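You operate a simulated robot arm through the tools that you are given. There is no shell and no other tool.

The job below is to be done with a simulated robot arm. You get a single attempt, and the scene is never put back.

## Task
Stack three fittings on test port three and check them.
Fine: red, purple and grey fitting, in that order; then press check: all lamps must be green.
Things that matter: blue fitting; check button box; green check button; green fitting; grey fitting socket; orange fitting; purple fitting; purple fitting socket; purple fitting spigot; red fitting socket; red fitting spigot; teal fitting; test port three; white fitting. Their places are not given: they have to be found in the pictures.

Only the result counts: the job must be done as asked and must still hold three seconds after the hand-in. Knocking over, shifting, dropping, spilling or breaking anything else fails it.

## Robot
A 5-joint arm with a two-finger parallel gripper, fixed in place. Base frame: the origin is at the foot of the arm, x ahead of it, y to its left, z up; the work surface is at about z = 806. Units: mm, degrees, N and s.
It reaches about 1134 mm from its shoulder. Its first joint turns from -149.0 to 149.0 degrees. Payload 1.57 kg.
Tool frame: the origin (TCP) lies between the finger pads and is the grasp point; the fingertips stand 30 mm ahead of it; z points along the fingers, y is the line along which they close. Largest opening 110 mm; finger width 24, thickness 12; the body of the gripper, 48 by 112 mm, starts 78 mm behind the TCP.
Orientation is that of the tool frame in the base frame, as [roll, pitch, yaw] about the fixed x, y, z axes, in that order (R = Rz(yaw) Ry(pitch) Rx(roll)). With the fingers straight down and closing along the base's y, the tool's x points along the base's -x, its y along +y and its z along -z.

## Interface
- The arm moves only by the tool arm_command. Its argument "motion" is one flat list of numbers, 6 for each row, row after row: the shift along the tool's x, y, z in mm, then the turn, a rotation vector about the tool's x, y, z in degrees. In form: [x, y, z, ax, ay, az, x, y, z, ax, ay, az, ...]. A call has 1 to 20 rows; each row shifts and turns the commanded pose from where the row before left it, along the tool's axes as they then stand. "jaw" is the gripper command, from -1 (shut) to 1 (fully open), values between in proportion, set as the call begins (left out, the last holds). A row lasts 0.2 s, in which the tool goes at most 50 mm and 8.6 degrees; a call with a longer step from one row to the next is refused whole, and so is a gripper value outside its range. A pose out of reach is approached as far as the arm can. The call stops where the force on the tool passes 40 N (or 10 N more than at its start, if that is more) or the arm is blocked; 0.2 s more then pass. The fingers move at their own pace (about 72 mm/s each) and stop on an object; they squeeze with about 22 N. The grip force told is the motor's: it shows also when the fingers shut on nothing. Time passes only in rows, and 0.2 s behind the last, so rows that do not move let the fingers close. It gives the time, the measured TCP pose, the force on the tool (base axes), the opening and the grip force at its end, in the units of the frame above (readings bear some noise), with the torque about the TCP (base axes, N m) and any sound that the robot's microphone picked up, and new pictures: "pictures" is both (left out), scene, wrist or none.
- Cameras (640 x 400 px; columns grow to the right, rows downward): "scene" is fixed at [398.4, -511.2, 1581]; the picture's right is [0.97, -0.24, 0.00], its down [-0.13, -0.54, -0.83] and it looks along [0.20, 0.81, -0.55] (base axes); focal length 357 px, centre (320, 200). "wrist" rides on the gripper at [70, 16, -141] in the tool frame; the picture's right is [-0.23, 0.97, 0.00], its down [-0.85, -0.20, -0.48] and it looks along [-0.47, -0.11, 0.88] (tool axes); focal length 222 px, centre (320, 200).
- slide_trunk(by): slides the trunk up (or, below 0, down) by that many mm; the arm rides with it, the base frame stays. It gives what a move gives, with no picture.
- locate(camera, pixels): for up to 12 pixels [column, row] of the newest picture of that camera ("zoom" is the newest enlarged one), the place [x, y, z] in the base frame of the surface seen there, good to about 2 mm, but the place of the scene camera against the robot may be out by one fixed shift of up to 18 mm in any direction. The clock stands still meanwhile.
- close_up(camera, box): a new picture of the part [left, top, right, bottom] of that camera's present view, enlarged. The clock stands still meanwhile.
- sign_off(): hands the job in; it is judged then, once.

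Leave the gripper open and the arm clear of the work at the hand-in unless told otherwise.

The tools are called after "Emit:" as a command line: name --argument value ..., lists and objects as JSON in quotes. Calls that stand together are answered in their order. arm_command: Moves the arm, as the interface text tells. Its arguments: {"type":"object","properties":{"motion":{"type":"array"},"jaw":{"type":"number"},"pictures":{"type":"string","enum":["both","scene","wrist","none"]}},"required":["motion"]} The other tools are called the same way: slide_trunk (by) slides the trunk up or down; locate (camera, pixels) gives the place of the surface under pixels of a picture; close_up (camera, box) takes an enlarged picture of a part of a camera's view; sign_off () hands the job in.

At the start:

```text
clock: 0.0
tool_pos: [655.2, 181.3, 1182.3]
orientation: [-180.0, 0.1, -179.9]
ft_force: [0.3, -0.4, 0.1]
ft_torque: [-0.02, 0.01, -0.01]
grip_width: 110.2
grip_force: 0.1
trunk travel left (down, up): [-916.0, 54.0]
```

scene: 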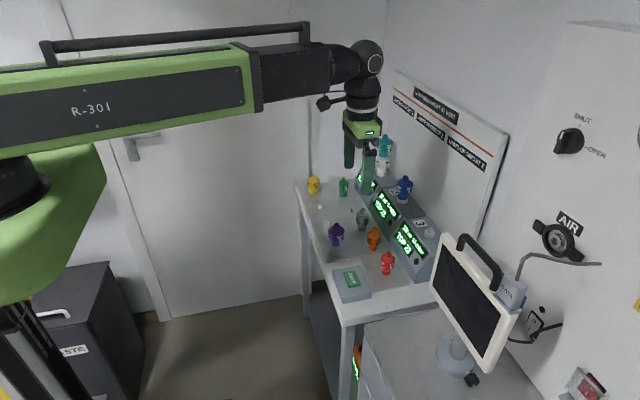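
wrist: 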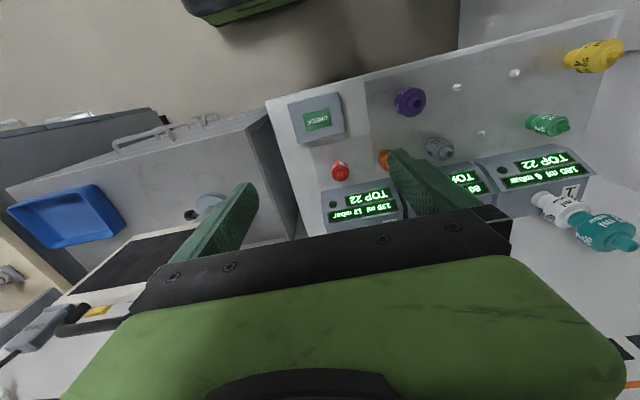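

I'll start by enlarging the work table in both views: in the scene picture it spans about (290,130)-(450,310), in the wrist picture about (260,30)-(640,260).

Emit:
close_up --camera "scene" --box '[290, 160, 450, 310]'

Emit:
close_up --camera "wrist" --box '[260, 30, 640, 260]'

```text
2.67 times, centred on (370, 235) of scene
```

zoom: 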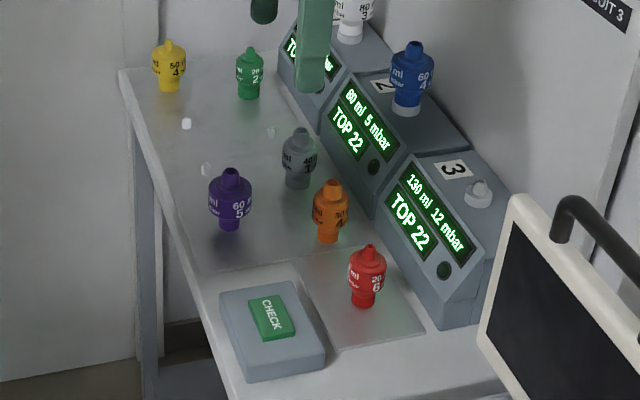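

```text
1.68 times, centred on (450, 145) of wrist
```

zoom: 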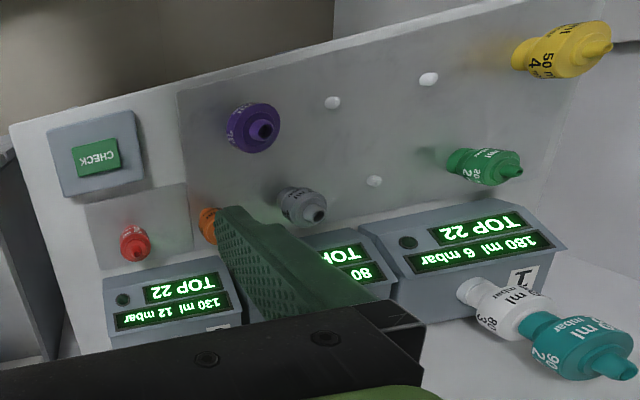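

The zoom shows port three's peg at zoom (478,193). Red is at (367,275), purple at (230,198) and grey at (299,158). CHECK is at (271,316). I'll take the places of these from the wrist zoom, and from the scene picture to compare.

Emit:
locate --camera "zoom" --pixels '[[97, 156], [135, 243], [262, 130], [315, 215], [332, 103], [428, 79], [374, 181], [208, 225], [515, 172], [150, 220], [300, 150], [610, 365]]'

Emit:
locate --camera "scene" --pixels '[[429, 232], [429, 228], [387, 256], [387, 264], [336, 226], [336, 234], [362, 212], [362, 218], [351, 279], [373, 230], [374, 240], [403, 180]]'

```text
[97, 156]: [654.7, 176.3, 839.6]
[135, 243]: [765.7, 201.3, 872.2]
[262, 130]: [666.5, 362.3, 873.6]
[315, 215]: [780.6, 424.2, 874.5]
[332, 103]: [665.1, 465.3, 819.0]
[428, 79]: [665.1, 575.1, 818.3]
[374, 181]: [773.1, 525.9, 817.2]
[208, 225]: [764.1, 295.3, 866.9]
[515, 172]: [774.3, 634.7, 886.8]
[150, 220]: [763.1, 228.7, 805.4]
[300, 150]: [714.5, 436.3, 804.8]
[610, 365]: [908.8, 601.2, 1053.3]
```

```text
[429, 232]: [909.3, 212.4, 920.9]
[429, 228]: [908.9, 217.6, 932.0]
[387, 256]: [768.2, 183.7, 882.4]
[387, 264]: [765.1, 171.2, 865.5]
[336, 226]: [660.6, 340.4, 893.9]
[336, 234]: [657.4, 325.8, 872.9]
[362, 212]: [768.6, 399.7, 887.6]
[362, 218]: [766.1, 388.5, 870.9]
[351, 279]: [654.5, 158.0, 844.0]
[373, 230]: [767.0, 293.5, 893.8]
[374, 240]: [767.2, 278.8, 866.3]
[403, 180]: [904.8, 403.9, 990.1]
```

Wrist and scene readings differ by about (0,-20,+10) mm, so the scene camera has a fixed shift. Next I'll read the fitting labels and the wall board more closely (scene (385,65)-(515,175)).

Emit:
close_up --camera "scene" --box '[385, 65, 515, 175]'

Emit:
close_up --camera "scene" --box '[325, 195, 405, 245]'

Emit:
close_up --camera "scene" --box '[365, 210, 445, 290]'

Emit:
close_up --camera "scene" --box '[300, 130, 420, 205]'

Emit:
close_up --camera "scene" --box '[400, 190, 560, 400]'

```text
3.64 times, centred on (450, 120) of scene
```

zoom: 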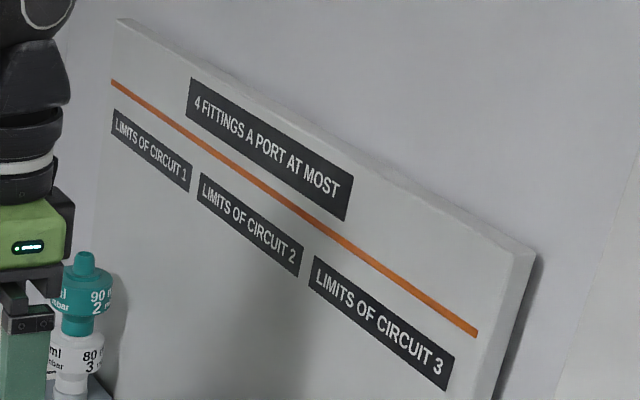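

```text
8.00 times, centred on (365, 220) of scene
```

zoom: 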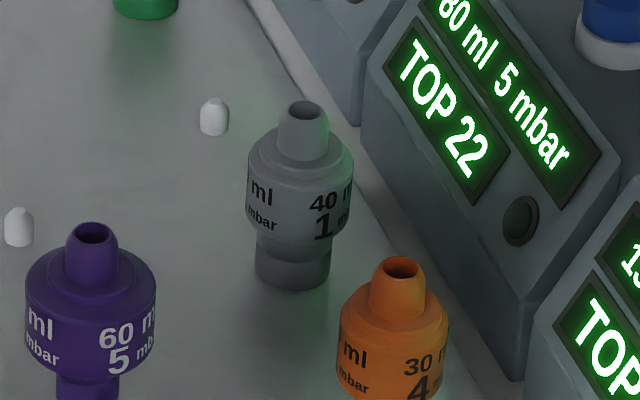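

```text
5.00 times, centred on (405, 250) of scene
```

zoom: 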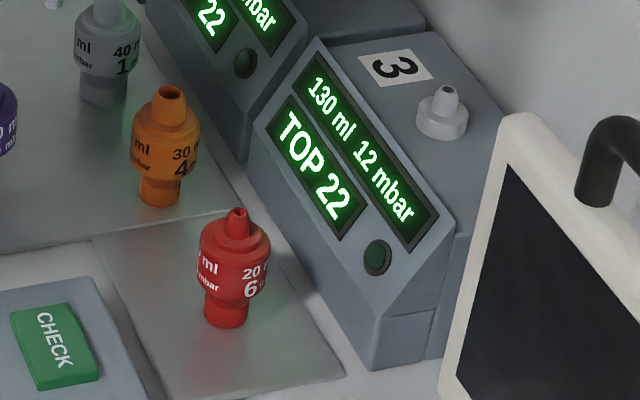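

```text
5.33 times, centred on (360, 168) of scene
```

zoom: 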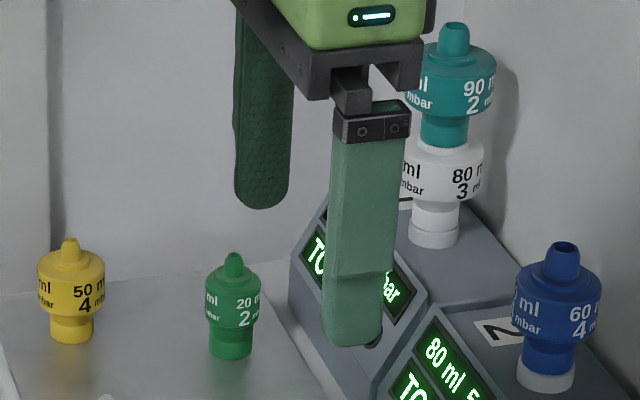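

```text
1.90 times, centred on (480, 295) of scene
```

zoom: 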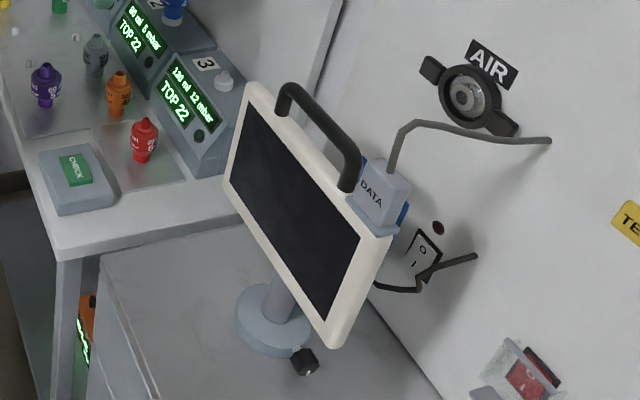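

The labels are clear. Red is 20 ml / 6 mbar, purple 60/5 and grey 40/1, totalling 120 ml / 12 mbar, which is within port three's limits of 130 ml / 12 mbar. Ports 1 and 2 are already within theirs. Now I'll move the open gripper forward and slightly down, high above everything, so the wrist camera sees port three and the fittings better.

Emit:
arm_command --motion '[-35, 19.6, 10, 0, 0, 0, -35, 19.6, 10, 0, 0, 0, -35, 19.6, 10, 0, 0, 0]' --jaw 1 --pictures "both"

```text
clock: 0.8
tool_pos: [763.6, 240.9, 1181.5]
orientation: [179.9, 0.0, 180.0]
ft_force: [0.3, -0.3, -0.1]
ft_torque: [-0.04, 0.0, 0.0]
grip_width: 110.0
grip_force: 0.0
out of reach, approached as far as the arm can: row 1, 2, 3
trunk travel left (down, up): [-916.0, 54.0]
```

scene: 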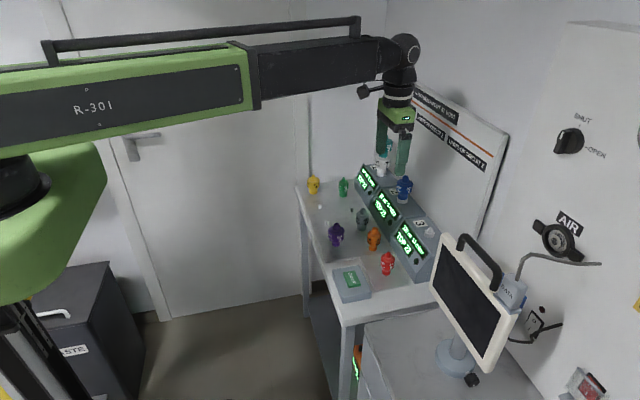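
wrist: 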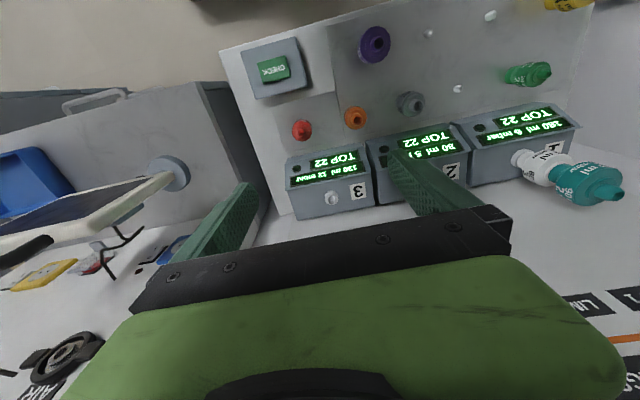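

The z command had no effect: this arm turns and telescopes, and height comes from the trunk. Port three's peg is now in the wrist view at (332,198). I'll enlarge this region to measure it.

Emit:
close_up --camera "wrist" --box '[280, 140, 400, 215]'

Emit:
close_up --camera "wrist" --box '[220, 10, 460, 160]'

Emit:
locate --camera "wrist" --pixels '[[332, 198], [331, 200], [333, 196], [345, 200], [320, 200], [302, 131], [374, 44], [411, 103], [273, 69], [355, 117], [320, 192], [440, 192]]'

```text
5.33 times, centred on (340, 178) of wrist
```

zoom: 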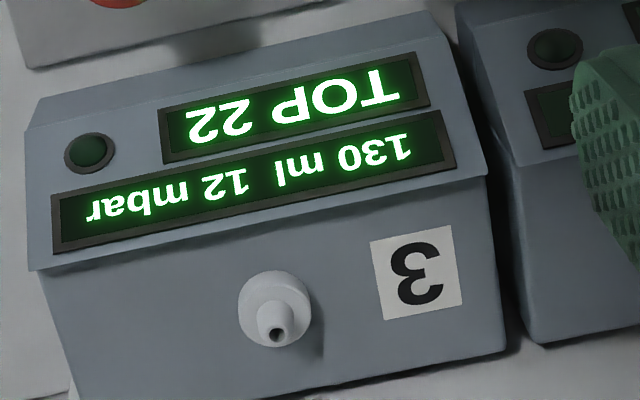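

```text
2.67 times, centred on (340, 85) of wrist
```

zoom: 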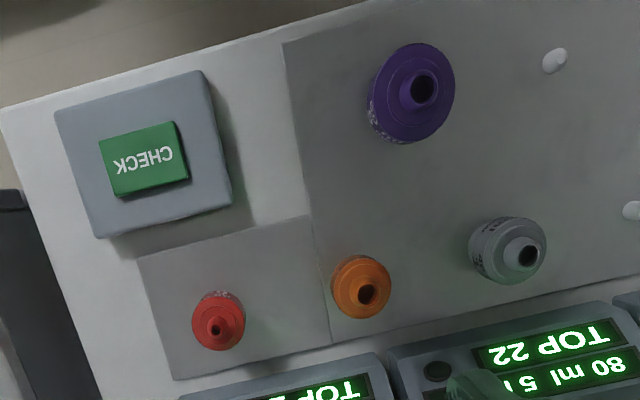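

```text
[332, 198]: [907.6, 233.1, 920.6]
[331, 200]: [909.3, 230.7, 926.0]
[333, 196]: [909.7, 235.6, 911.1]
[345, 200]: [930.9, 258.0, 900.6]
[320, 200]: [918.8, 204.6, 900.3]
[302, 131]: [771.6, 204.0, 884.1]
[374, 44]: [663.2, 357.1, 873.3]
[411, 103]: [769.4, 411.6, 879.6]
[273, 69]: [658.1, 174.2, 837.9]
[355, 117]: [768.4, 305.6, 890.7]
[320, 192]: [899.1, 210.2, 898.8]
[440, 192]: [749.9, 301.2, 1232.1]
```

Port three's peg axis is near (909,233), with its tip at about z 926. Next I'll find where the monitor is, since it stands near port three. I'll also test the trunk with a 60 mm slide down over open space.

Emit:
locate --camera "scene" --pixels '[[463, 237], [485, 250], [498, 275], [437, 238], [431, 285], [490, 365], [512, 290], [470, 270], [448, 345], [520, 265], [560, 240], [403, 182]]'

Emit:
slide_trunk --by -60

```text
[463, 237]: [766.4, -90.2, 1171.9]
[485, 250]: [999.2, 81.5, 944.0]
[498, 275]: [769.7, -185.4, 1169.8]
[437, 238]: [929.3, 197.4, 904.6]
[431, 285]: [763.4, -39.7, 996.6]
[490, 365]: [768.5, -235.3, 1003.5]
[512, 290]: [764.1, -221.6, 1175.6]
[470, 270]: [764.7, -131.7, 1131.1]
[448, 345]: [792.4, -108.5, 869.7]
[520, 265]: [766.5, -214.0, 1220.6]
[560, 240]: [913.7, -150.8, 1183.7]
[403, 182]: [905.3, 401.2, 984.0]
```

```text
clock: 1.8
tool_pos: [760.8, 240.3, 1123.8]
orientation: [-180.0, -0.1, 179.9]
ft_force: [0.0, 0.0, 0.8]
ft_torque: [-0.01, 0.02, -0.02]
grip_width: 110.1
grip_force: 0.1
trunk travel left (down, up): [-856.0, 114.0]
```

The monitor's nearest edge is around y = -20, so there's plenty of clearance. The trunk slide works. Next I'll go over red (about 768,204) with the jaw at about 80 mm, then slide down another 100 to look closely.

Emit:
arm_command --motion '[-3.5, -18, 0, 0, 0, 0, -3.5, -18, 0, 0, 0, 0]' --jaw 0.5 --pictures "none"

Emit:
slide_trunk --by -110

Emit:
arm_command --motion '[0, 0, 0, 0, 0, 0]' --pictures "both"

```text
clock: 2.4
tool_pos: [768.9, 203.2, 1122.2]
orientation: [-179.9, -0.1, -180.0]
ft_force: [-0.1, 0.4, -0.3]
ft_torque: [0.0, -0.01, 0.0]
grip_width: 82.6
grip_force: 0.0
trunk travel left (down, up): [-856.0, 114.0]
```

```text
clock: 3.8
tool_pos: [769.9, 203.1, 1013.0]
orientation: [180.0, 0.0, 180.0]
ft_force: [-0.1, 0.3, 0.6]
ft_torque: [-0.06, -0.01, 0.01]
grip_width: 82.6
grip_force: 0.0
trunk travel left (down, up): [-746.0, 224.0]
```

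```text
clock: 4.2
tool_pos: [769.2, 201.3, 1012.9]
orientation: [-180.0, -0.1, 180.0]
ft_force: [-0.7, 0.0, -0.2]
ft_torque: [0.01, 0.0, -0.01]
grip_width: 82.5
grip_force: 0.0
trunk travel left (down, up): [-746.0, 224.0]
```

scene: 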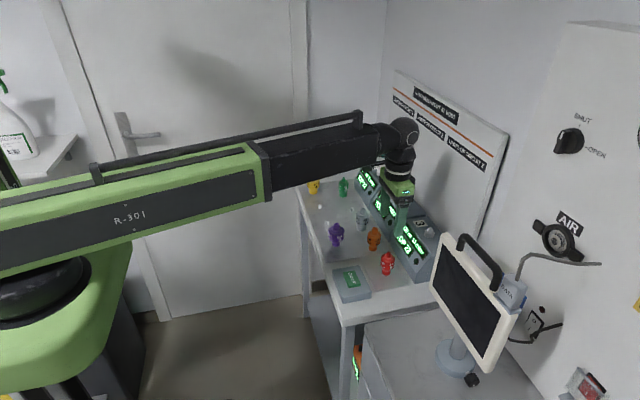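
wrist: 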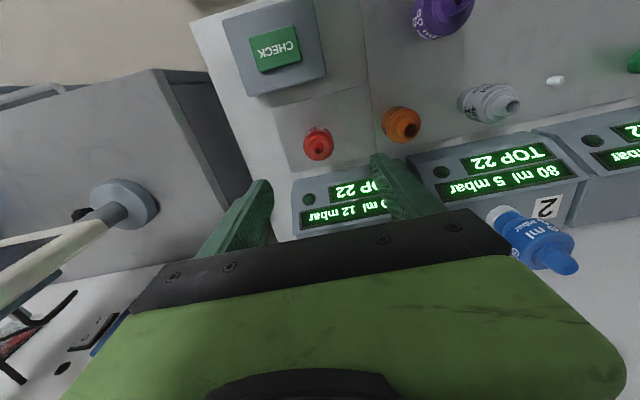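

Red sits between the fingers at (318,143). I'll enlarge it, along with orange, grey and purple.

Emit:
close_up --camera "wrist" --box '[286, 120, 350, 160]'

Emit:
locate --camera "zoom" --pixels '[[320, 250], [335, 260], [305, 240], [320, 200], [200, 230], [450, 230], [320, 330], [320, 130], [250, 300], [400, 300], [330, 70], [560, 200]]'

```text
10.00 times, centred on (318, 140) of wrist
```

zoom: 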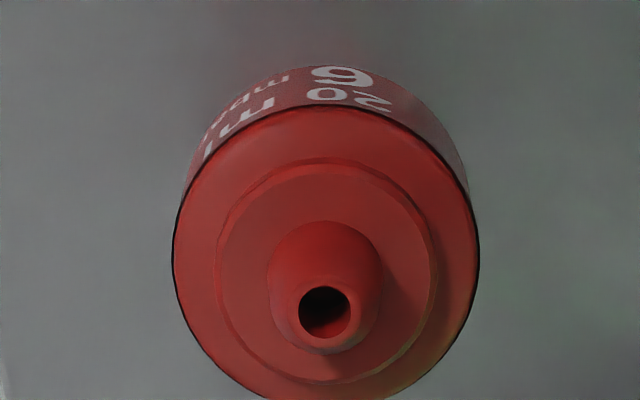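

```text
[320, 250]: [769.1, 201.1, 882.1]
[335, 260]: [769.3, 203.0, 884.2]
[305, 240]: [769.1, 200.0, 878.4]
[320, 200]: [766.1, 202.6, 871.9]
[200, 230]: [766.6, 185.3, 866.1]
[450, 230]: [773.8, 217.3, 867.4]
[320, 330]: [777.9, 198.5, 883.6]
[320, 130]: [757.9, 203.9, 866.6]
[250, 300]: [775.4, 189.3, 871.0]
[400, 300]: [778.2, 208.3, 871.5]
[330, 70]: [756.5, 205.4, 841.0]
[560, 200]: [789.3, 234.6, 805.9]
```

Red's body is about 40 mm across and its spigot about 14 mm. I'll sample points on the shoulder rim and the spigot tip to find the axis.

Emit:
locate --camera "zoom" --pixels '[[180, 260], [472, 260], [325, 112], [325, 392], [222, 250], [430, 260], [305, 167], [345, 372], [303, 325], [347, 305], [318, 345], [333, 283]]'

Emit:
close_up --camera "wrist" --box '[440, 70, 536, 130]'

```text
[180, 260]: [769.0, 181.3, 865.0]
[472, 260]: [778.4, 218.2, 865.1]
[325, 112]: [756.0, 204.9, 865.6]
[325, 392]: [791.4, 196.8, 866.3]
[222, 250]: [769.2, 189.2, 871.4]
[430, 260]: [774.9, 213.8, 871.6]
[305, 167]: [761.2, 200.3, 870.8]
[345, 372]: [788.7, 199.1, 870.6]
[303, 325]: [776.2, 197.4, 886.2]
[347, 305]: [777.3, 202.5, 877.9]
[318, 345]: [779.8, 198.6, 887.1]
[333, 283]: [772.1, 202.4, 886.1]
```

```text
6.67 times, centred on (488, 100) of wrist
```

zoom: 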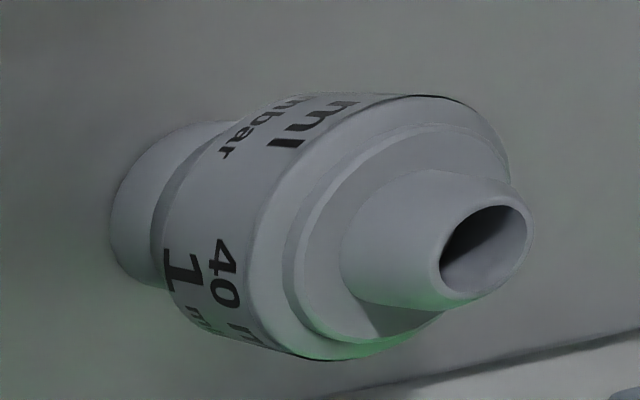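

Red's axis fits to about (774.5, 200), with its tip at z ≈ 887 and shoulder at z ≈ 865. I'll shift by (+5.5, -3) and lower 80 mm, which keeps the fingertips above the tip, then look again.

Emit:
arm_command --motion '[-5.5, -3, 0, 0, 0, 0, 0, 0, 0, 0, 0, 0]' --pictures "none"

Emit:
slide_trunk --by -80

Emit:
arm_command --motion '[0, 0, 0, 0, 0, 0]' --pictures "both"

Emit:
close_up --camera "wrist" --box '[272, 135, 368, 195]'

```text
clock: 4.8
tool_pos: [775.7, 201.4, 1012.9]
orientation: [180.0, 0.0, -179.9]
ft_force: [-0.4, 0.2, -0.7]
ft_torque: [0.05, 0.0, 0.02]
grip_width: 82.2
grip_force: 0.1
trunk travel left (down, up): [-746.0, 224.0]
```

```text
clock: 6.0
tool_pos: [774.9, 201.2, 932.5]
orientation: [-180.0, 0.0, -180.0]
ft_force: [-0.7, 0.7, 0.2]
ft_torque: [-0.03, 0.0, 0.0]
grip_width: 82.4
grip_force: 0.1
trunk travel left (down, up): [-666.0, 304.0]
```

```text
clock: 6.4
tool_pos: [774.5, 200.6, 932.3]
orientation: [179.9, 0.0, 179.9]
ft_force: [0.2, 0.0, 1.1]
ft_torque: [0.0, -0.01, -0.04]
grip_width: 82.6
grip_force: 0.0
trunk travel left (down, up): [-666.0, 304.0]
```

scene: 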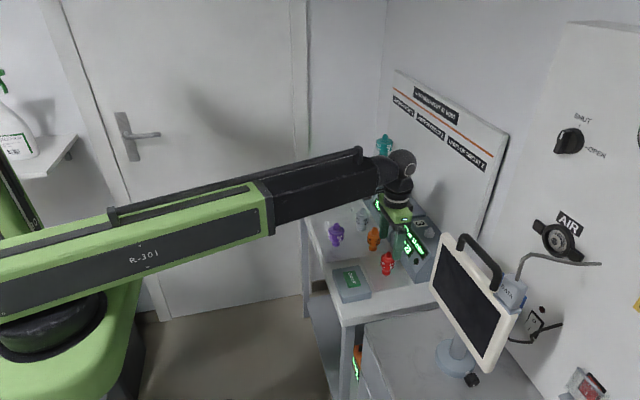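
wrist: 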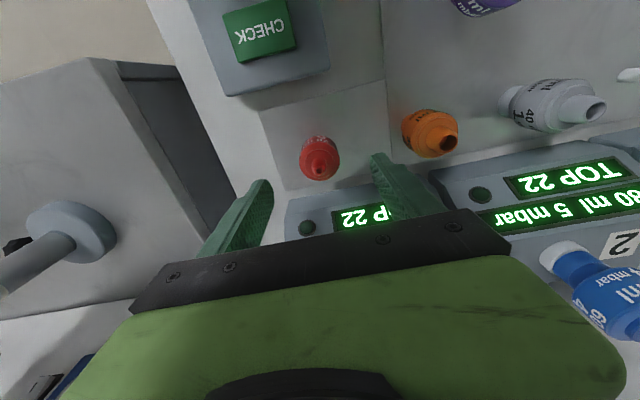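

```text
6.67 times, centred on (320, 165) of wrist
```

zoom: 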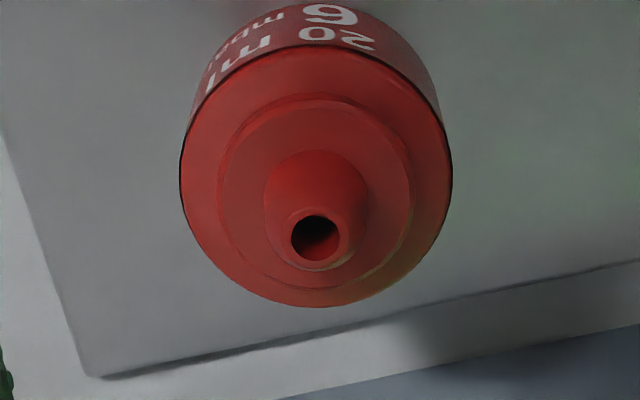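

The spigot tip at wrist (319.7,171) matches where the tool axis should appear (320.6,170). I'll confirm with rim points.

Emit:
locate --camera "zoom" --pixels '[[186, 170], [446, 170], [318, 52], [318, 300], [220, 180], [408, 180], [318, 103], [318, 283], [297, 245], [344, 240], [318, 264], [322, 212]]'

```text
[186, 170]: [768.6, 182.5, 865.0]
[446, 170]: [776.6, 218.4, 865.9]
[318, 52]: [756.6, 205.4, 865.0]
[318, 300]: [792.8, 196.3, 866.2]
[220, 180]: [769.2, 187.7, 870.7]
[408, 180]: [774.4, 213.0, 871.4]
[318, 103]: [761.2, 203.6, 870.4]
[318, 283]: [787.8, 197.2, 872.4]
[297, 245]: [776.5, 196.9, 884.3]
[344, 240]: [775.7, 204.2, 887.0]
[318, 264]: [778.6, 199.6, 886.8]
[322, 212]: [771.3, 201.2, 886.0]
```

The axis is confirmed at (774.7,200.6), and the TCP is over it. I'll lower 84 mm so the pads straddle red's body (TCP z ≈ 848).

Emit:
slide_trunk --by -84

Emit:
arm_command --motion '[0, 0, 0, 0, 0, 0]' --pictures "both"

```text
clock: 7.6
tool_pos: [774.0, 201.1, 849.3]
orientation: [180.0, 0.0, 179.9]
ft_force: [-0.5, -0.5, -0.9]
ft_torque: [0.02, -0.01, -0.01]
grip_width: 82.5
grip_force: 0.1
trunk travel left (down, up): [-582.0, 388.0]
```

```text
clock: 8.0
tool_pos: [776.0, 200.5, 848.7]
orientation: [-180.0, -0.1, -179.9]
ft_force: [0.5, 0.3, 0.1]
ft_torque: [-0.01, 0.0, -0.01]
grip_width: 82.5
grip_force: 0.0
trunk travel left (down, up): [-582.0, 388.0]
```

scene: 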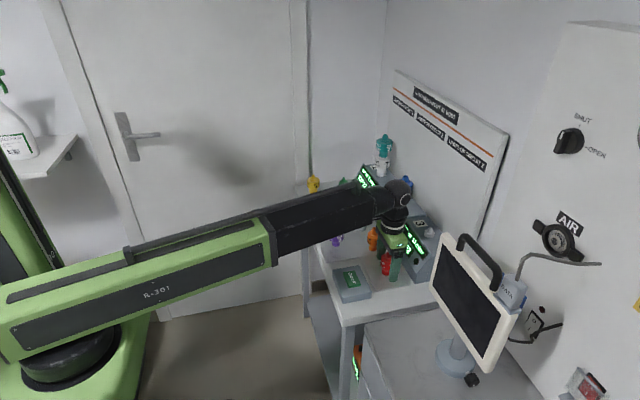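
wrist: 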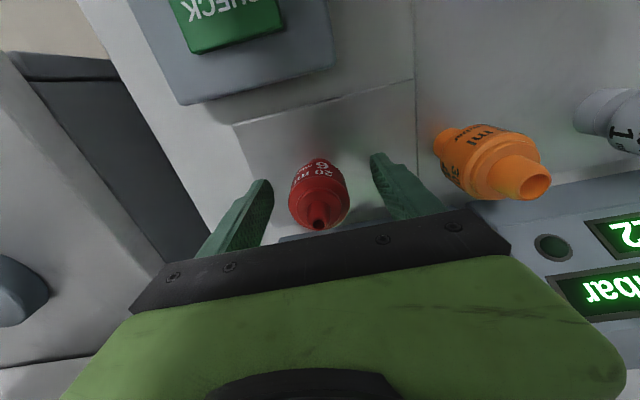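

Red is centred between the fingers and orange is clear. Closing the jaw.

Emit:
arm_command --motion '[0, 0, 0, 0, 0, 0, 0, 0, 0, 0, 0, 0, 0, 0, 0, 0, 0, 0, 0, 0, 0, 0, 0, 0]' --jaw -1 --pictures "wrist"

```text
clock: 9.0
tool_pos: [775.2, 200.2, 848.7]
orientation: [179.9, 0.0, 179.9]
ft_force: [0.2, -0.5, -0.4]
ft_torque: [-0.03, 0.0, 0.01]
grip_width: 39.0
grip_force: 21.9
trunk travel left (down, up): [-582.0, 388.0]
```

wrist: 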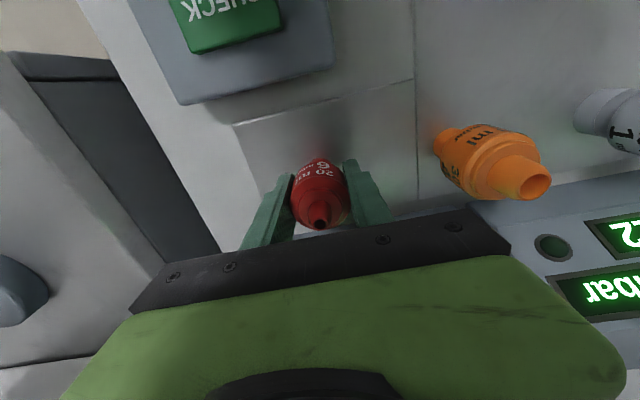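

Red is held: grip width 39 mm, force 22 N. I'll lift it 160 mm straight up.

Emit:
slide_trunk --by 160

Emit:
arm_command --motion '[0, 0, 0, 0, 0, 0]' --pictures "both"

Emit:
close_up --camera "wrist" --box '[240, 130, 400, 230]'

Emit:
close_up --camera "scene" --box '[330, 170, 450, 300]'

```text
clock: 10.8
tool_pos: [774.4, 201.2, 1007.7]
orientation: [-179.9, -0.1, 179.9]
ft_force: [0.0, -0.1, -0.5]
ft_torque: [-0.01, -0.01, -0.02]
grip_width: 38.8
grip_force: 21.8
trunk travel left (down, up): [-742.0, 228.0]
```

```text
clock: 11.2
tool_pos: [774.6, 200.8, 1008.9]
orientation: [180.0, 0.0, -180.0]
ft_force: [-0.3, 1.3, -1.3]
ft_torque: [0.0, -0.06, 0.01]
grip_width: 39.0
grip_force: 22.1
trunk travel left (down, up): [-742.0, 228.0]
```

scene: 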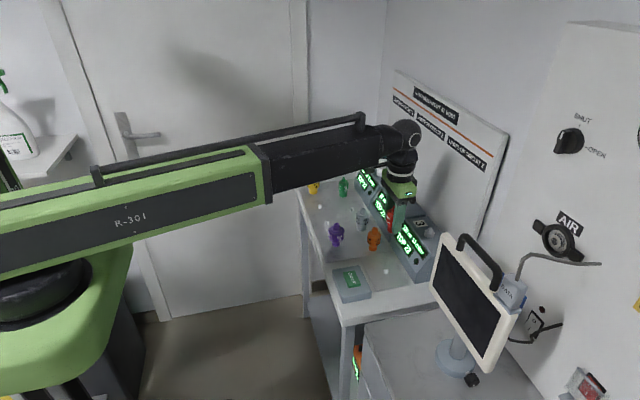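
wrist: 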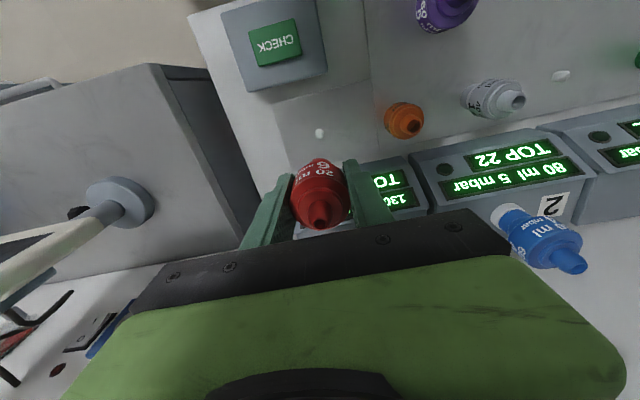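

```text
4.00 times, centred on (320, 180) of wrist
```

zoom: 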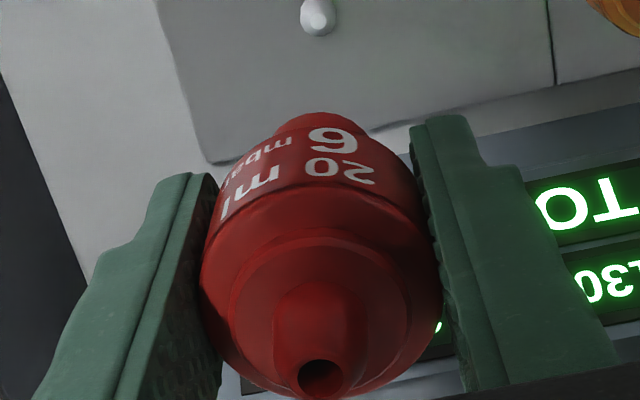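

```text
3.08 times, centred on (390, 235) of scene
```

zoom: 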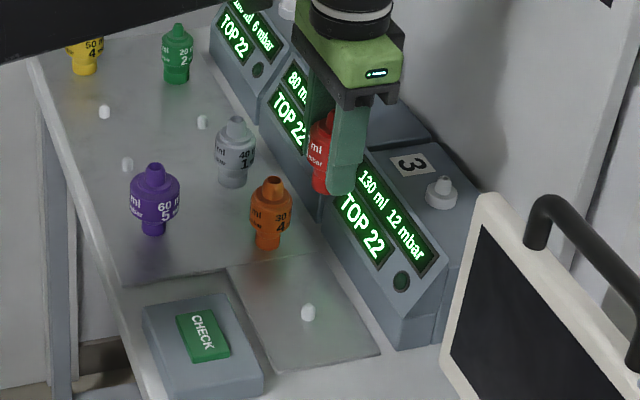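

Red is clear of its peg and still upright. Before carrying it over, I'll shift to about (830,120) so port three's peg appears to the right of the closed fingers, and measure it from close range.

Emit:
arm_command --motion '[-18.5, -27, 0, 0, 0, 0, -18.5, -27, 0, 0, 0, 0, -18.4, -26.8, 0, 0, 0, 0, 0, 0, 0, 0, 0, 0]' --pictures "wrist"

```text
clock: 12.2
tool_pos: [829.4, 120.1, 1008.4]
orientation: [-179.9, 0.0, 180.0]
ft_force: [0.3, 0.4, 0.7]
ft_torque: [-0.02, 0.02, 0.0]
grip_width: 38.8
grip_force: 22.1
trunk travel left (down, up): [-742.0, 228.0]
```

wrist: 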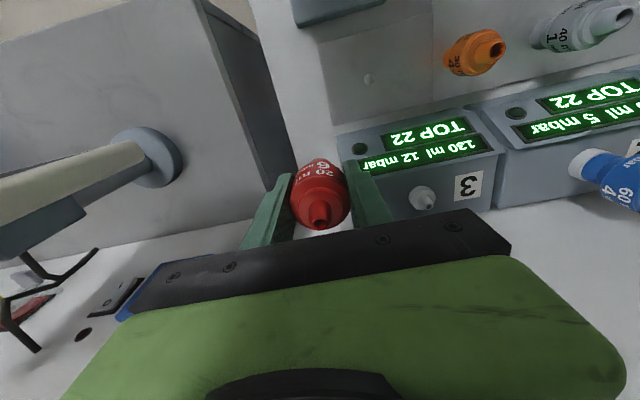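

Port three's peg is visible at wrist (424,198). I'll enlarge it.

Emit:
close_up --camera "wrist" --box '[392, 178, 456, 218]'

```text
10.00 times, centred on (424, 198) of wrist
```

zoom: 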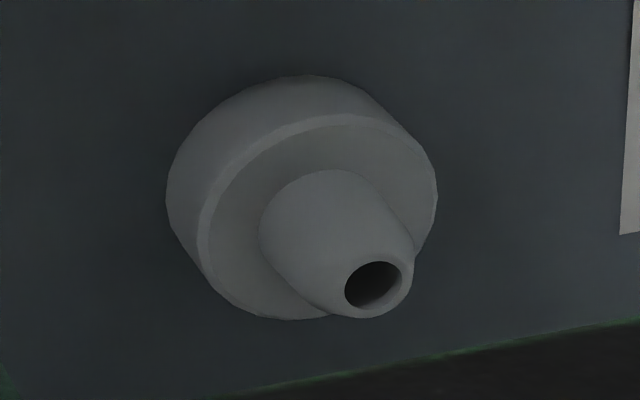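

Emit:
locate --camera "zoom" --pixels '[[205, 220], [430, 190], [330, 122], [285, 312], [240, 160], [225, 285], [350, 285], [407, 275], [372, 312], [375, 264], [120, 100], [500, 330]]'

```text
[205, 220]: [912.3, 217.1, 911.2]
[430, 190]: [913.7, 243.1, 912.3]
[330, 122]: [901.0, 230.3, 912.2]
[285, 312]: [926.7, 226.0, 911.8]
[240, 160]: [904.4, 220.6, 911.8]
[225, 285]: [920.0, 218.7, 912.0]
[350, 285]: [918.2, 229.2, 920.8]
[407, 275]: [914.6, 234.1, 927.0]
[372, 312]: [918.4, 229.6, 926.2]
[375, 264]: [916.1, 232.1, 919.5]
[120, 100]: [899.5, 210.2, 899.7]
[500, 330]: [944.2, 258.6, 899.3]
```

The collar top is at z 912 and the peg tip at z 927. The axis fits to (914.0, 230.2). Red's bottom sits about 43 mm below the TCP, so at z 1008 it clears the peg. I'll move over the port.

Emit:
arm_command --motion '[-21.15, 27.5, 0, 0, 0, 0, -21.15, 27.5, 0, 0, 0, 0, -21.15, 27.5, 0, 0, 0, 0, -21.15, 27.5, 0, 0, 0, 0, 0, 0, 0, 0, 0, 0]' --pictures "both"

Emit:
close_up --camera "scene" --box '[380, 170, 460, 270]'

Emit:
arm_command --motion '[0, 0, 0, 0, 0, 0]' --pictures "none"

Emit:
arm_command --motion '[0, 0, 0, 0, 0, 0]' --pictures "none"

```text
clock: 13.4
tool_pos: [913.1, 229.1, 1008.9]
orientation: [-180.0, 0.0, 180.0]
ft_force: [-0.1, -0.3, -0.5]
ft_torque: [0.01, -0.03, 0.03]
grip_width: 38.7
grip_force: 21.9
trunk travel left (down, up): [-742.0, 228.0]
```

scene: 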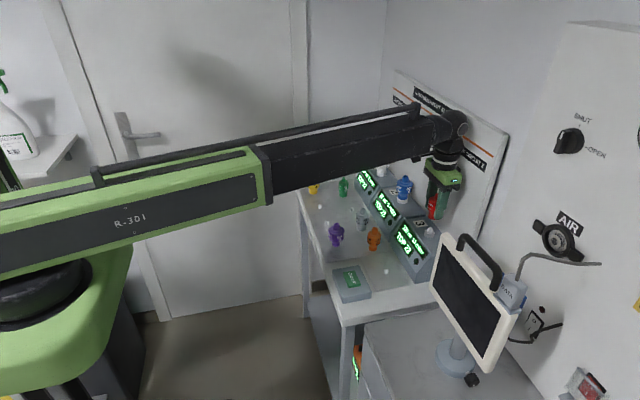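
wrist: 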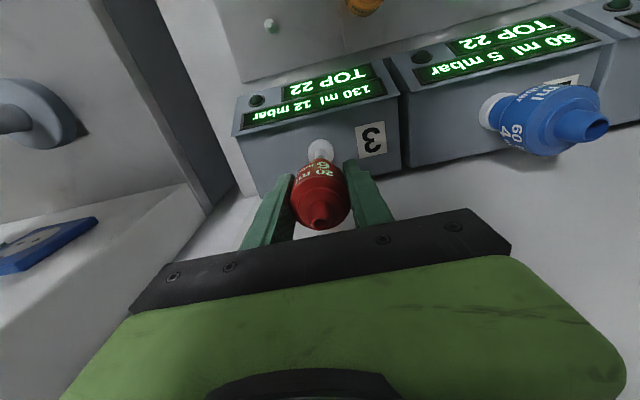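

```text
4.00 times, centred on (420, 220) of scene
```

zoom: 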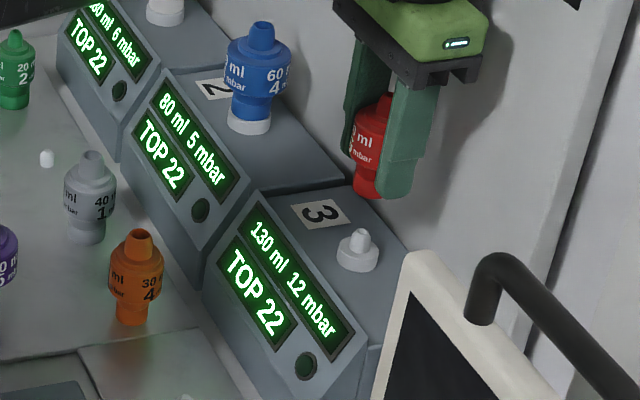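

```text
clock: 13.8
tool_pos: [913.0, 229.9, 1008.9]
orientation: [180.0, 0.0, -180.0]
ft_force: [0.6, -0.8, -1.0]
ft_torque: [0.04, 0.02, -0.01]
grip_width: 39.0
grip_force: 21.7
trunk travel left (down, up): [-742.0, 228.0]
```

```text
clock: 14.2
tool_pos: [912.7, 229.6, 1007.6]
orientation: [-179.9, 0.0, 179.9]
ft_force: [0.6, -0.1, -0.2]
ft_torque: [0.0, -0.02, 0.02]
grip_width: 38.6
grip_force: 22.0
trunk travel left (down, up): [-742.0, 228.0]
```

Mean TCP is (912.9, 229.5), so I need about +1.1, +0.7. I'll nudge, then check the still visible part of the collar at wrist (320,150) against red.

Emit:
arm_command --motion '[-1.1, 0.7, 0, 0, 0, 0, 0, 0, 0, 0, 0, 0]' --pictures "wrist"

Emit:
close_up --camera "wrist" --box '[280, 130, 360, 180]'

Emit:
locate --camera "zoom" --pixels '[[320, 75], [230, 150], [410, 150], [320, 110], [320, 150], [280, 100], [360, 100], [320, 200]]'

```text
clock: 14.8
tool_pos: [914.7, 228.3, 1009.1]
orientation: [179.9, 0.0, 179.9]
ft_force: [1.2, 1.4, -0.8]
ft_torque: [0.0, 0.01, 0.02]
grip_width: 38.9
grip_force: 21.9
trunk travel left (down, up): [-742.0, 228.0]
```

wrist: 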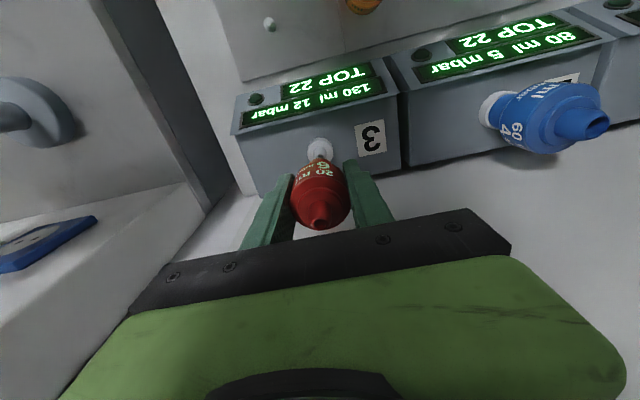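

```text
8.00 times, centred on (320, 155) of wrist
```

zoom: 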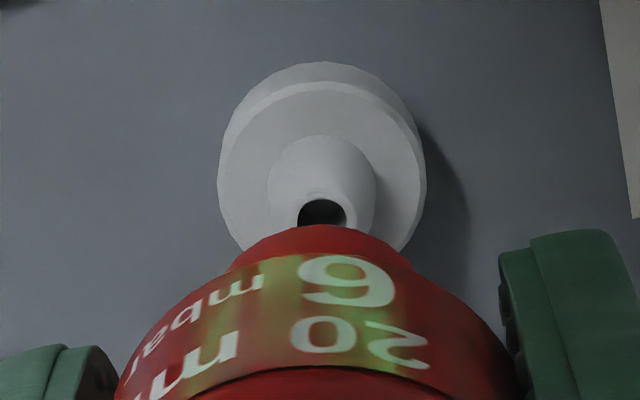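

```text
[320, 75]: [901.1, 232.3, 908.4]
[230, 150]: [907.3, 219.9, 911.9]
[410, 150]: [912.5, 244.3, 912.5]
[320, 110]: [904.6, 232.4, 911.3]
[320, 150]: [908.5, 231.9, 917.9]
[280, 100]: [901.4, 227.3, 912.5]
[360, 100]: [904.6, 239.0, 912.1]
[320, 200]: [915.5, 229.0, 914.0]
```

The port peg's hole (wrist about 320,157.5) lies where the tool axis predicts (320.7,157.5), so red and the port are aligned. I'll lower 34 mm to just above the peg tip, then continue in small steps while watching the force.

Emit:
slide_trunk --by -34

Emit:
slide_trunk --by -6

Emit:
arm_command --motion '[0, 0, 0, 0, 0, 0]' --pictures "both"

Emit:
close_up --camera "scene" --box '[390, 180, 470, 250]'

```text
clock: 15.6
tool_pos: [914.5, 228.9, 974.2]
orientation: [180.0, -0.1, 179.9]
ft_force: [1.1, -0.2, -0.1]
ft_torque: [-0.01, -0.04, -0.01]
grip_width: 38.9
grip_force: 21.5
trunk travel left (down, up): [-708.0, 262.0]
```

```text
clock: 16.1
tool_pos: [914.5, 228.4, 969.0]
orientation: [-179.9, 0.0, -180.0]
ft_force: [0.4, 0.5, -1.2]
ft_torque: [-0.01, 0.0, 0.03]
grip_width: 38.7
grip_force: 22.2
trunk travel left (down, up): [-702.0, 268.0]
```

```text
clock: 16.6
tool_pos: [913.7, 231.0, 968.8]
orientation: [180.0, 0.0, 180.0]
ft_force: [-0.3, -0.5, -0.3]
ft_torque: [0.0, 0.0, -0.04]
grip_width: 38.9
grip_force: 21.7
trunk travel left (down, up): [-702.0, 268.0]
```

scene: 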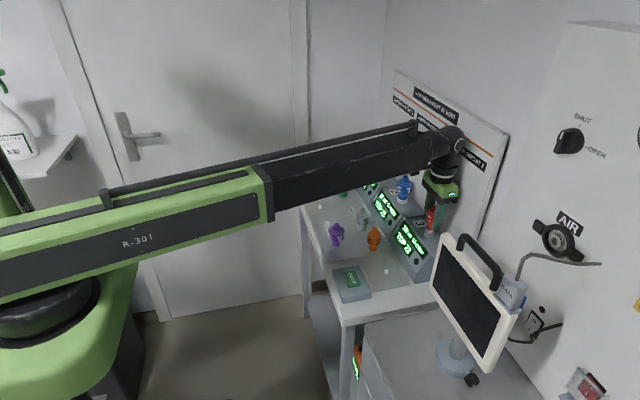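
wrist: 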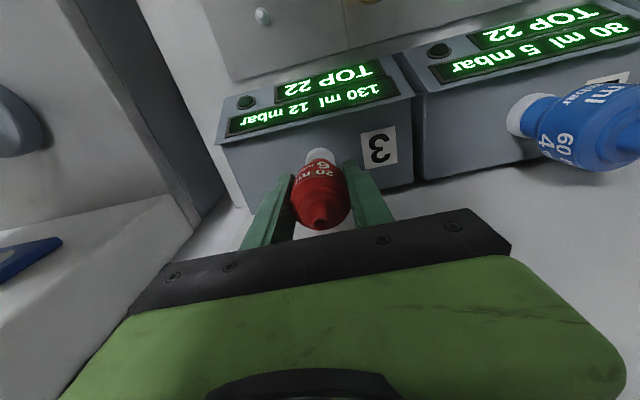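

```text
5.71 times, centred on (430, 215) of scene
```

zoom: 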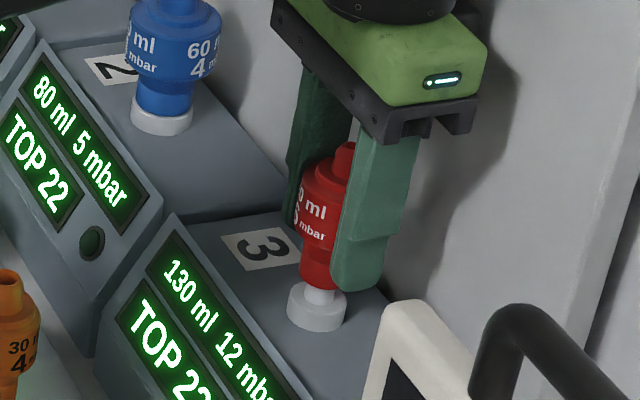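

Red's neck sits right over the port peg and there's no contact yet. I'll keep lowering in small steps.

Emit:
slide_trunk --by -5

Emit:
slide_trunk --by -4

```text
clock: 17.1
tool_pos: [914.6, 229.3, 963.8]
orientation: [-180.0, 0.0, 180.0]
ft_force: [-1.4, -0.6, -0.6]
ft_torque: [0.02, 0.02, -0.01]
grip_width: 38.8
grip_force: 21.8
trunk travel left (down, up): [-697.0, 273.0]
```

```text
clock: 17.6
tool_pos: [914.9, 229.2, 959.9]
orientation: [180.0, 0.0, -180.0]
ft_force: [-0.7, -0.2, -0.6]
ft_torque: [-0.02, 0.0, 0.02]
grip_width: 38.8
grip_force: 21.8
trunk travel left (down, up): [-693.0, 277.0]
```

There's no side force and the bottom is at about z 917, so the peg is inside the socket. I'll continue to the seat.

Emit:
slide_trunk --by -3

Emit:
slide_trunk --by -1.5

```text
clock: 18.1
tool_pos: [914.7, 229.2, 956.4]
orientation: [180.0, 0.0, 179.9]
ft_force: [-1.0, 1.1, -1.5]
ft_torque: [0.03, 0.01, -0.03]
grip_width: 39.1
grip_force: 21.7
trunk travel left (down, up): [-690.0, 280.0]
```

```text
clock: 18.6
tool_pos: [914.8, 229.2, 956.3]
orientation: [-180.0, 0.0, 180.0]
ft_force: [-0.1, 0.6, 0.1]
ft_torque: [0.03, 0.01, 0.01]
grip_width: 39.0
grip_force: 22.1
trunk travel left (down, up): [-688.0, 282.0]
```

Emit:
slide_trunk --by -1

Emit:
arm_command --motion '[0, 0, 0, 0, 0, 0]' --pictures "both"

Emit:
close_up --camera "scene" --box '[390, 180, 470, 250]'

Emit:
close_up --camera "wrist" --box '[272, 135, 368, 195]'

```text
clock: 19.2
tool_pos: [915.1, 230.1, 955.5]
orientation: [-180.0, 0.2, 179.9]
ft_force: [2.5, 1.9, 6.4]
ft_torque: [0.02, 0.0, 0.03]
grip_width: 38.9
grip_force: 22.1
trunk travel left (down, up): [-687.0, 283.0]
```

```text
clock: 19.6
tool_pos: [914.3, 229.9, 956.0]
orientation: [-180.0, 0.1, 179.9]
ft_force: [5.0, 1.7, 8.5]
ft_torque: [0.05, -0.09, 0.05]
grip_width: 38.9
grip_force: 22.0
trunk travel left (down, up): [-687.0, 283.0]
```

scene: 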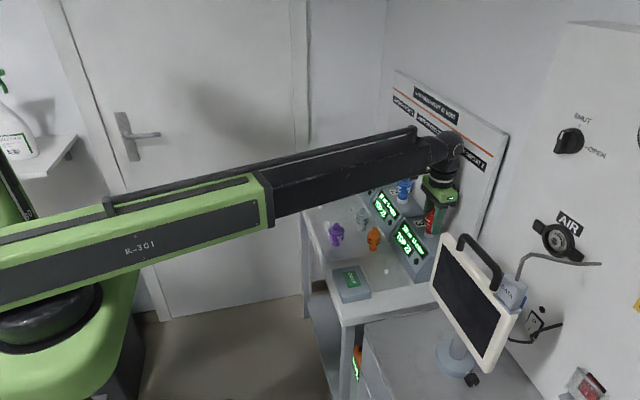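
wrist: 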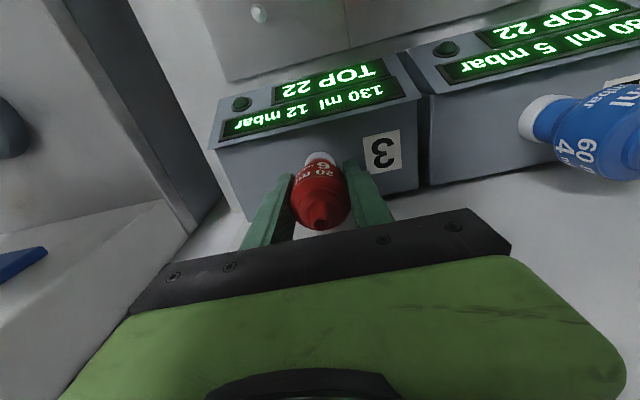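

```text
5.71 times, centred on (430, 215) of scene
```

zoom: 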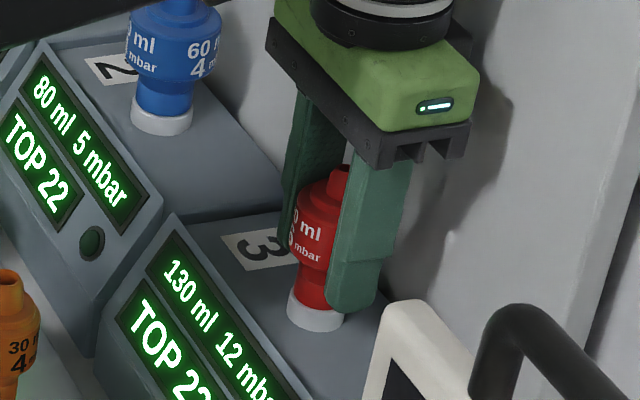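

```text
6.67 times, centred on (320, 165) of wrist
```

zoom: 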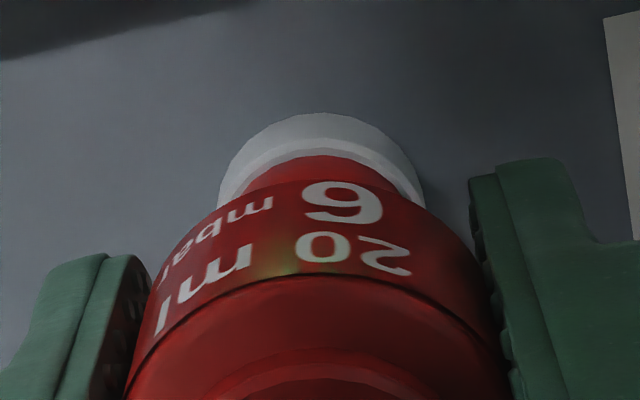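

The upward force is now 8 N at TCP z ≈ 955.7, which matches red's bottom being on the collar (912). I'll press 1 mm more to confirm it's fully seated.

Emit:
slide_trunk --by -1

Emit:
close_up --camera "scene" --box '[410, 205, 450, 240]'

```text
clock: 20.1
tool_pos: [915.1, 229.9, 953.7]
orientation: [-179.9, 0.0, 179.9]
ft_force: [4.7, 2.9, 13.6]
ft_torque: [0.23, -0.08, -0.03]
grip_width: 39.2
grip_force: 21.9
trunk travel left (down, up): [-686.0, 284.0]
```

```text
11.43 times, centred on (430, 222) of scene
```

zoom: 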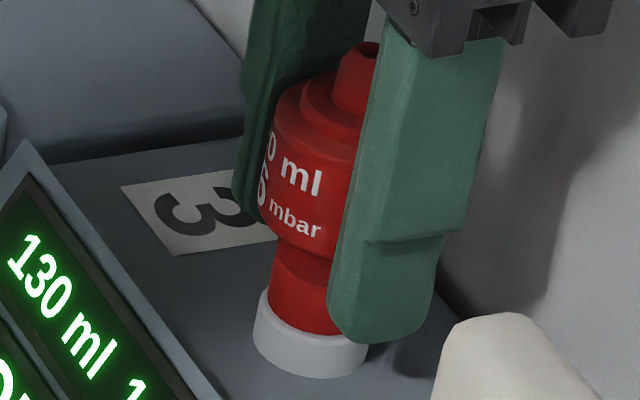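

Red sits flat on the white collar. Opening to release, then I'll look.

Emit:
arm_command --motion '[0, 0, 0, 0, 0, 0, 0, 0, 0, 0, 0, 0, 0, 0, 0, 0, 0, 0]' --jaw 0.5 --pictures "wrist"

Emit:
slide_trunk --by 70

Emit:
arm_command --motion '[0, 0, 0, 0, 0, 0]' --pictures "both"

Emit:
close_up --camera "wrist" --box '[272, 135, 368, 195]'

Emit:
close_up --camera "scene" --box '[395, 175, 475, 245]'

```text
clock: 20.9
tool_pos: [914.2, 229.8, 952.7]
orientation: [-180.0, -0.1, 180.0]
ft_force: [-0.1, -0.3, 0.1]
ft_torque: [0.0, 0.03, -0.01]
grip_width: 82.3
grip_force: 0.1
trunk travel left (down, up): [-686.0, 284.0]
```

wrist: 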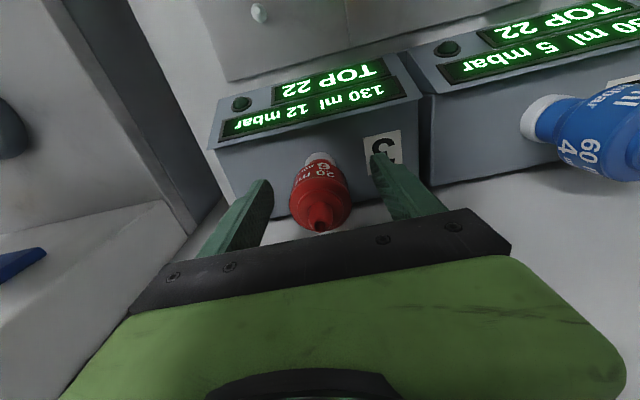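

```text
clock: 21.9
tool_pos: [914.5, 229.9, 1024.1]
orientation: [-179.9, 0.1, 180.0]
ft_force: [0.4, -0.4, -0.3]
ft_torque: [0.02, -0.02, 0.01]
grip_width: 82.4
grip_force: 0.0
trunk travel left (down, up): [-756.0, 214.0]
```

```text
clock: 22.4
tool_pos: [913.9, 229.5, 1023.0]
orientation: [179.9, 0.0, -179.9]
ft_force: [0.1, 0.5, 1.0]
ft_torque: [0.0, -0.03, -0.02]
grip_width: 82.6
grip_force: 0.1
trunk travel left (down, up): [-756.0, 214.0]
```

scene: 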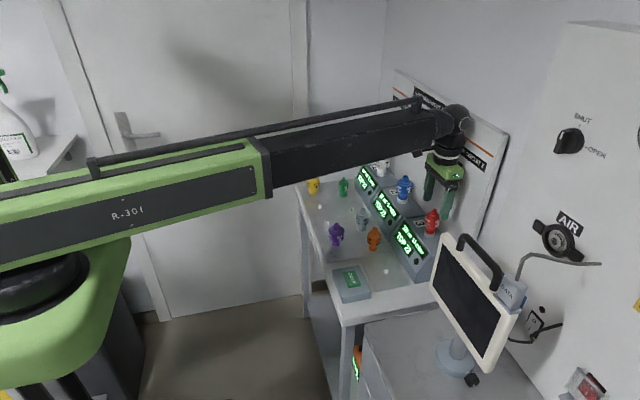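
wrist: 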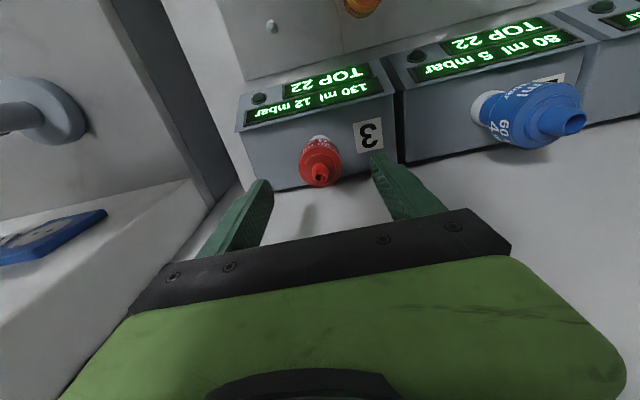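

```text
6.67 times, centred on (320, 165) of wrist
```

zoom: 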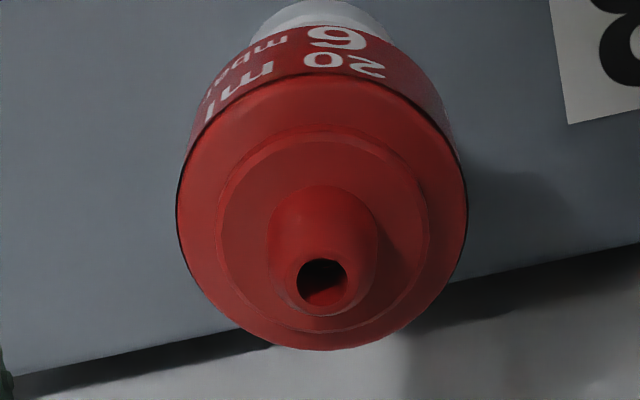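

```text
5.71 times, centred on (435, 210) of scene
```

zoom: 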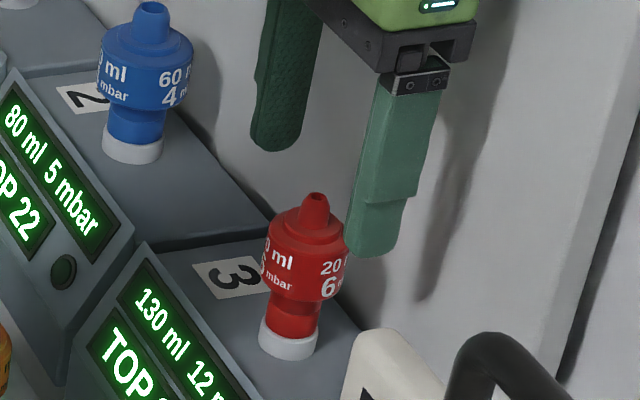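

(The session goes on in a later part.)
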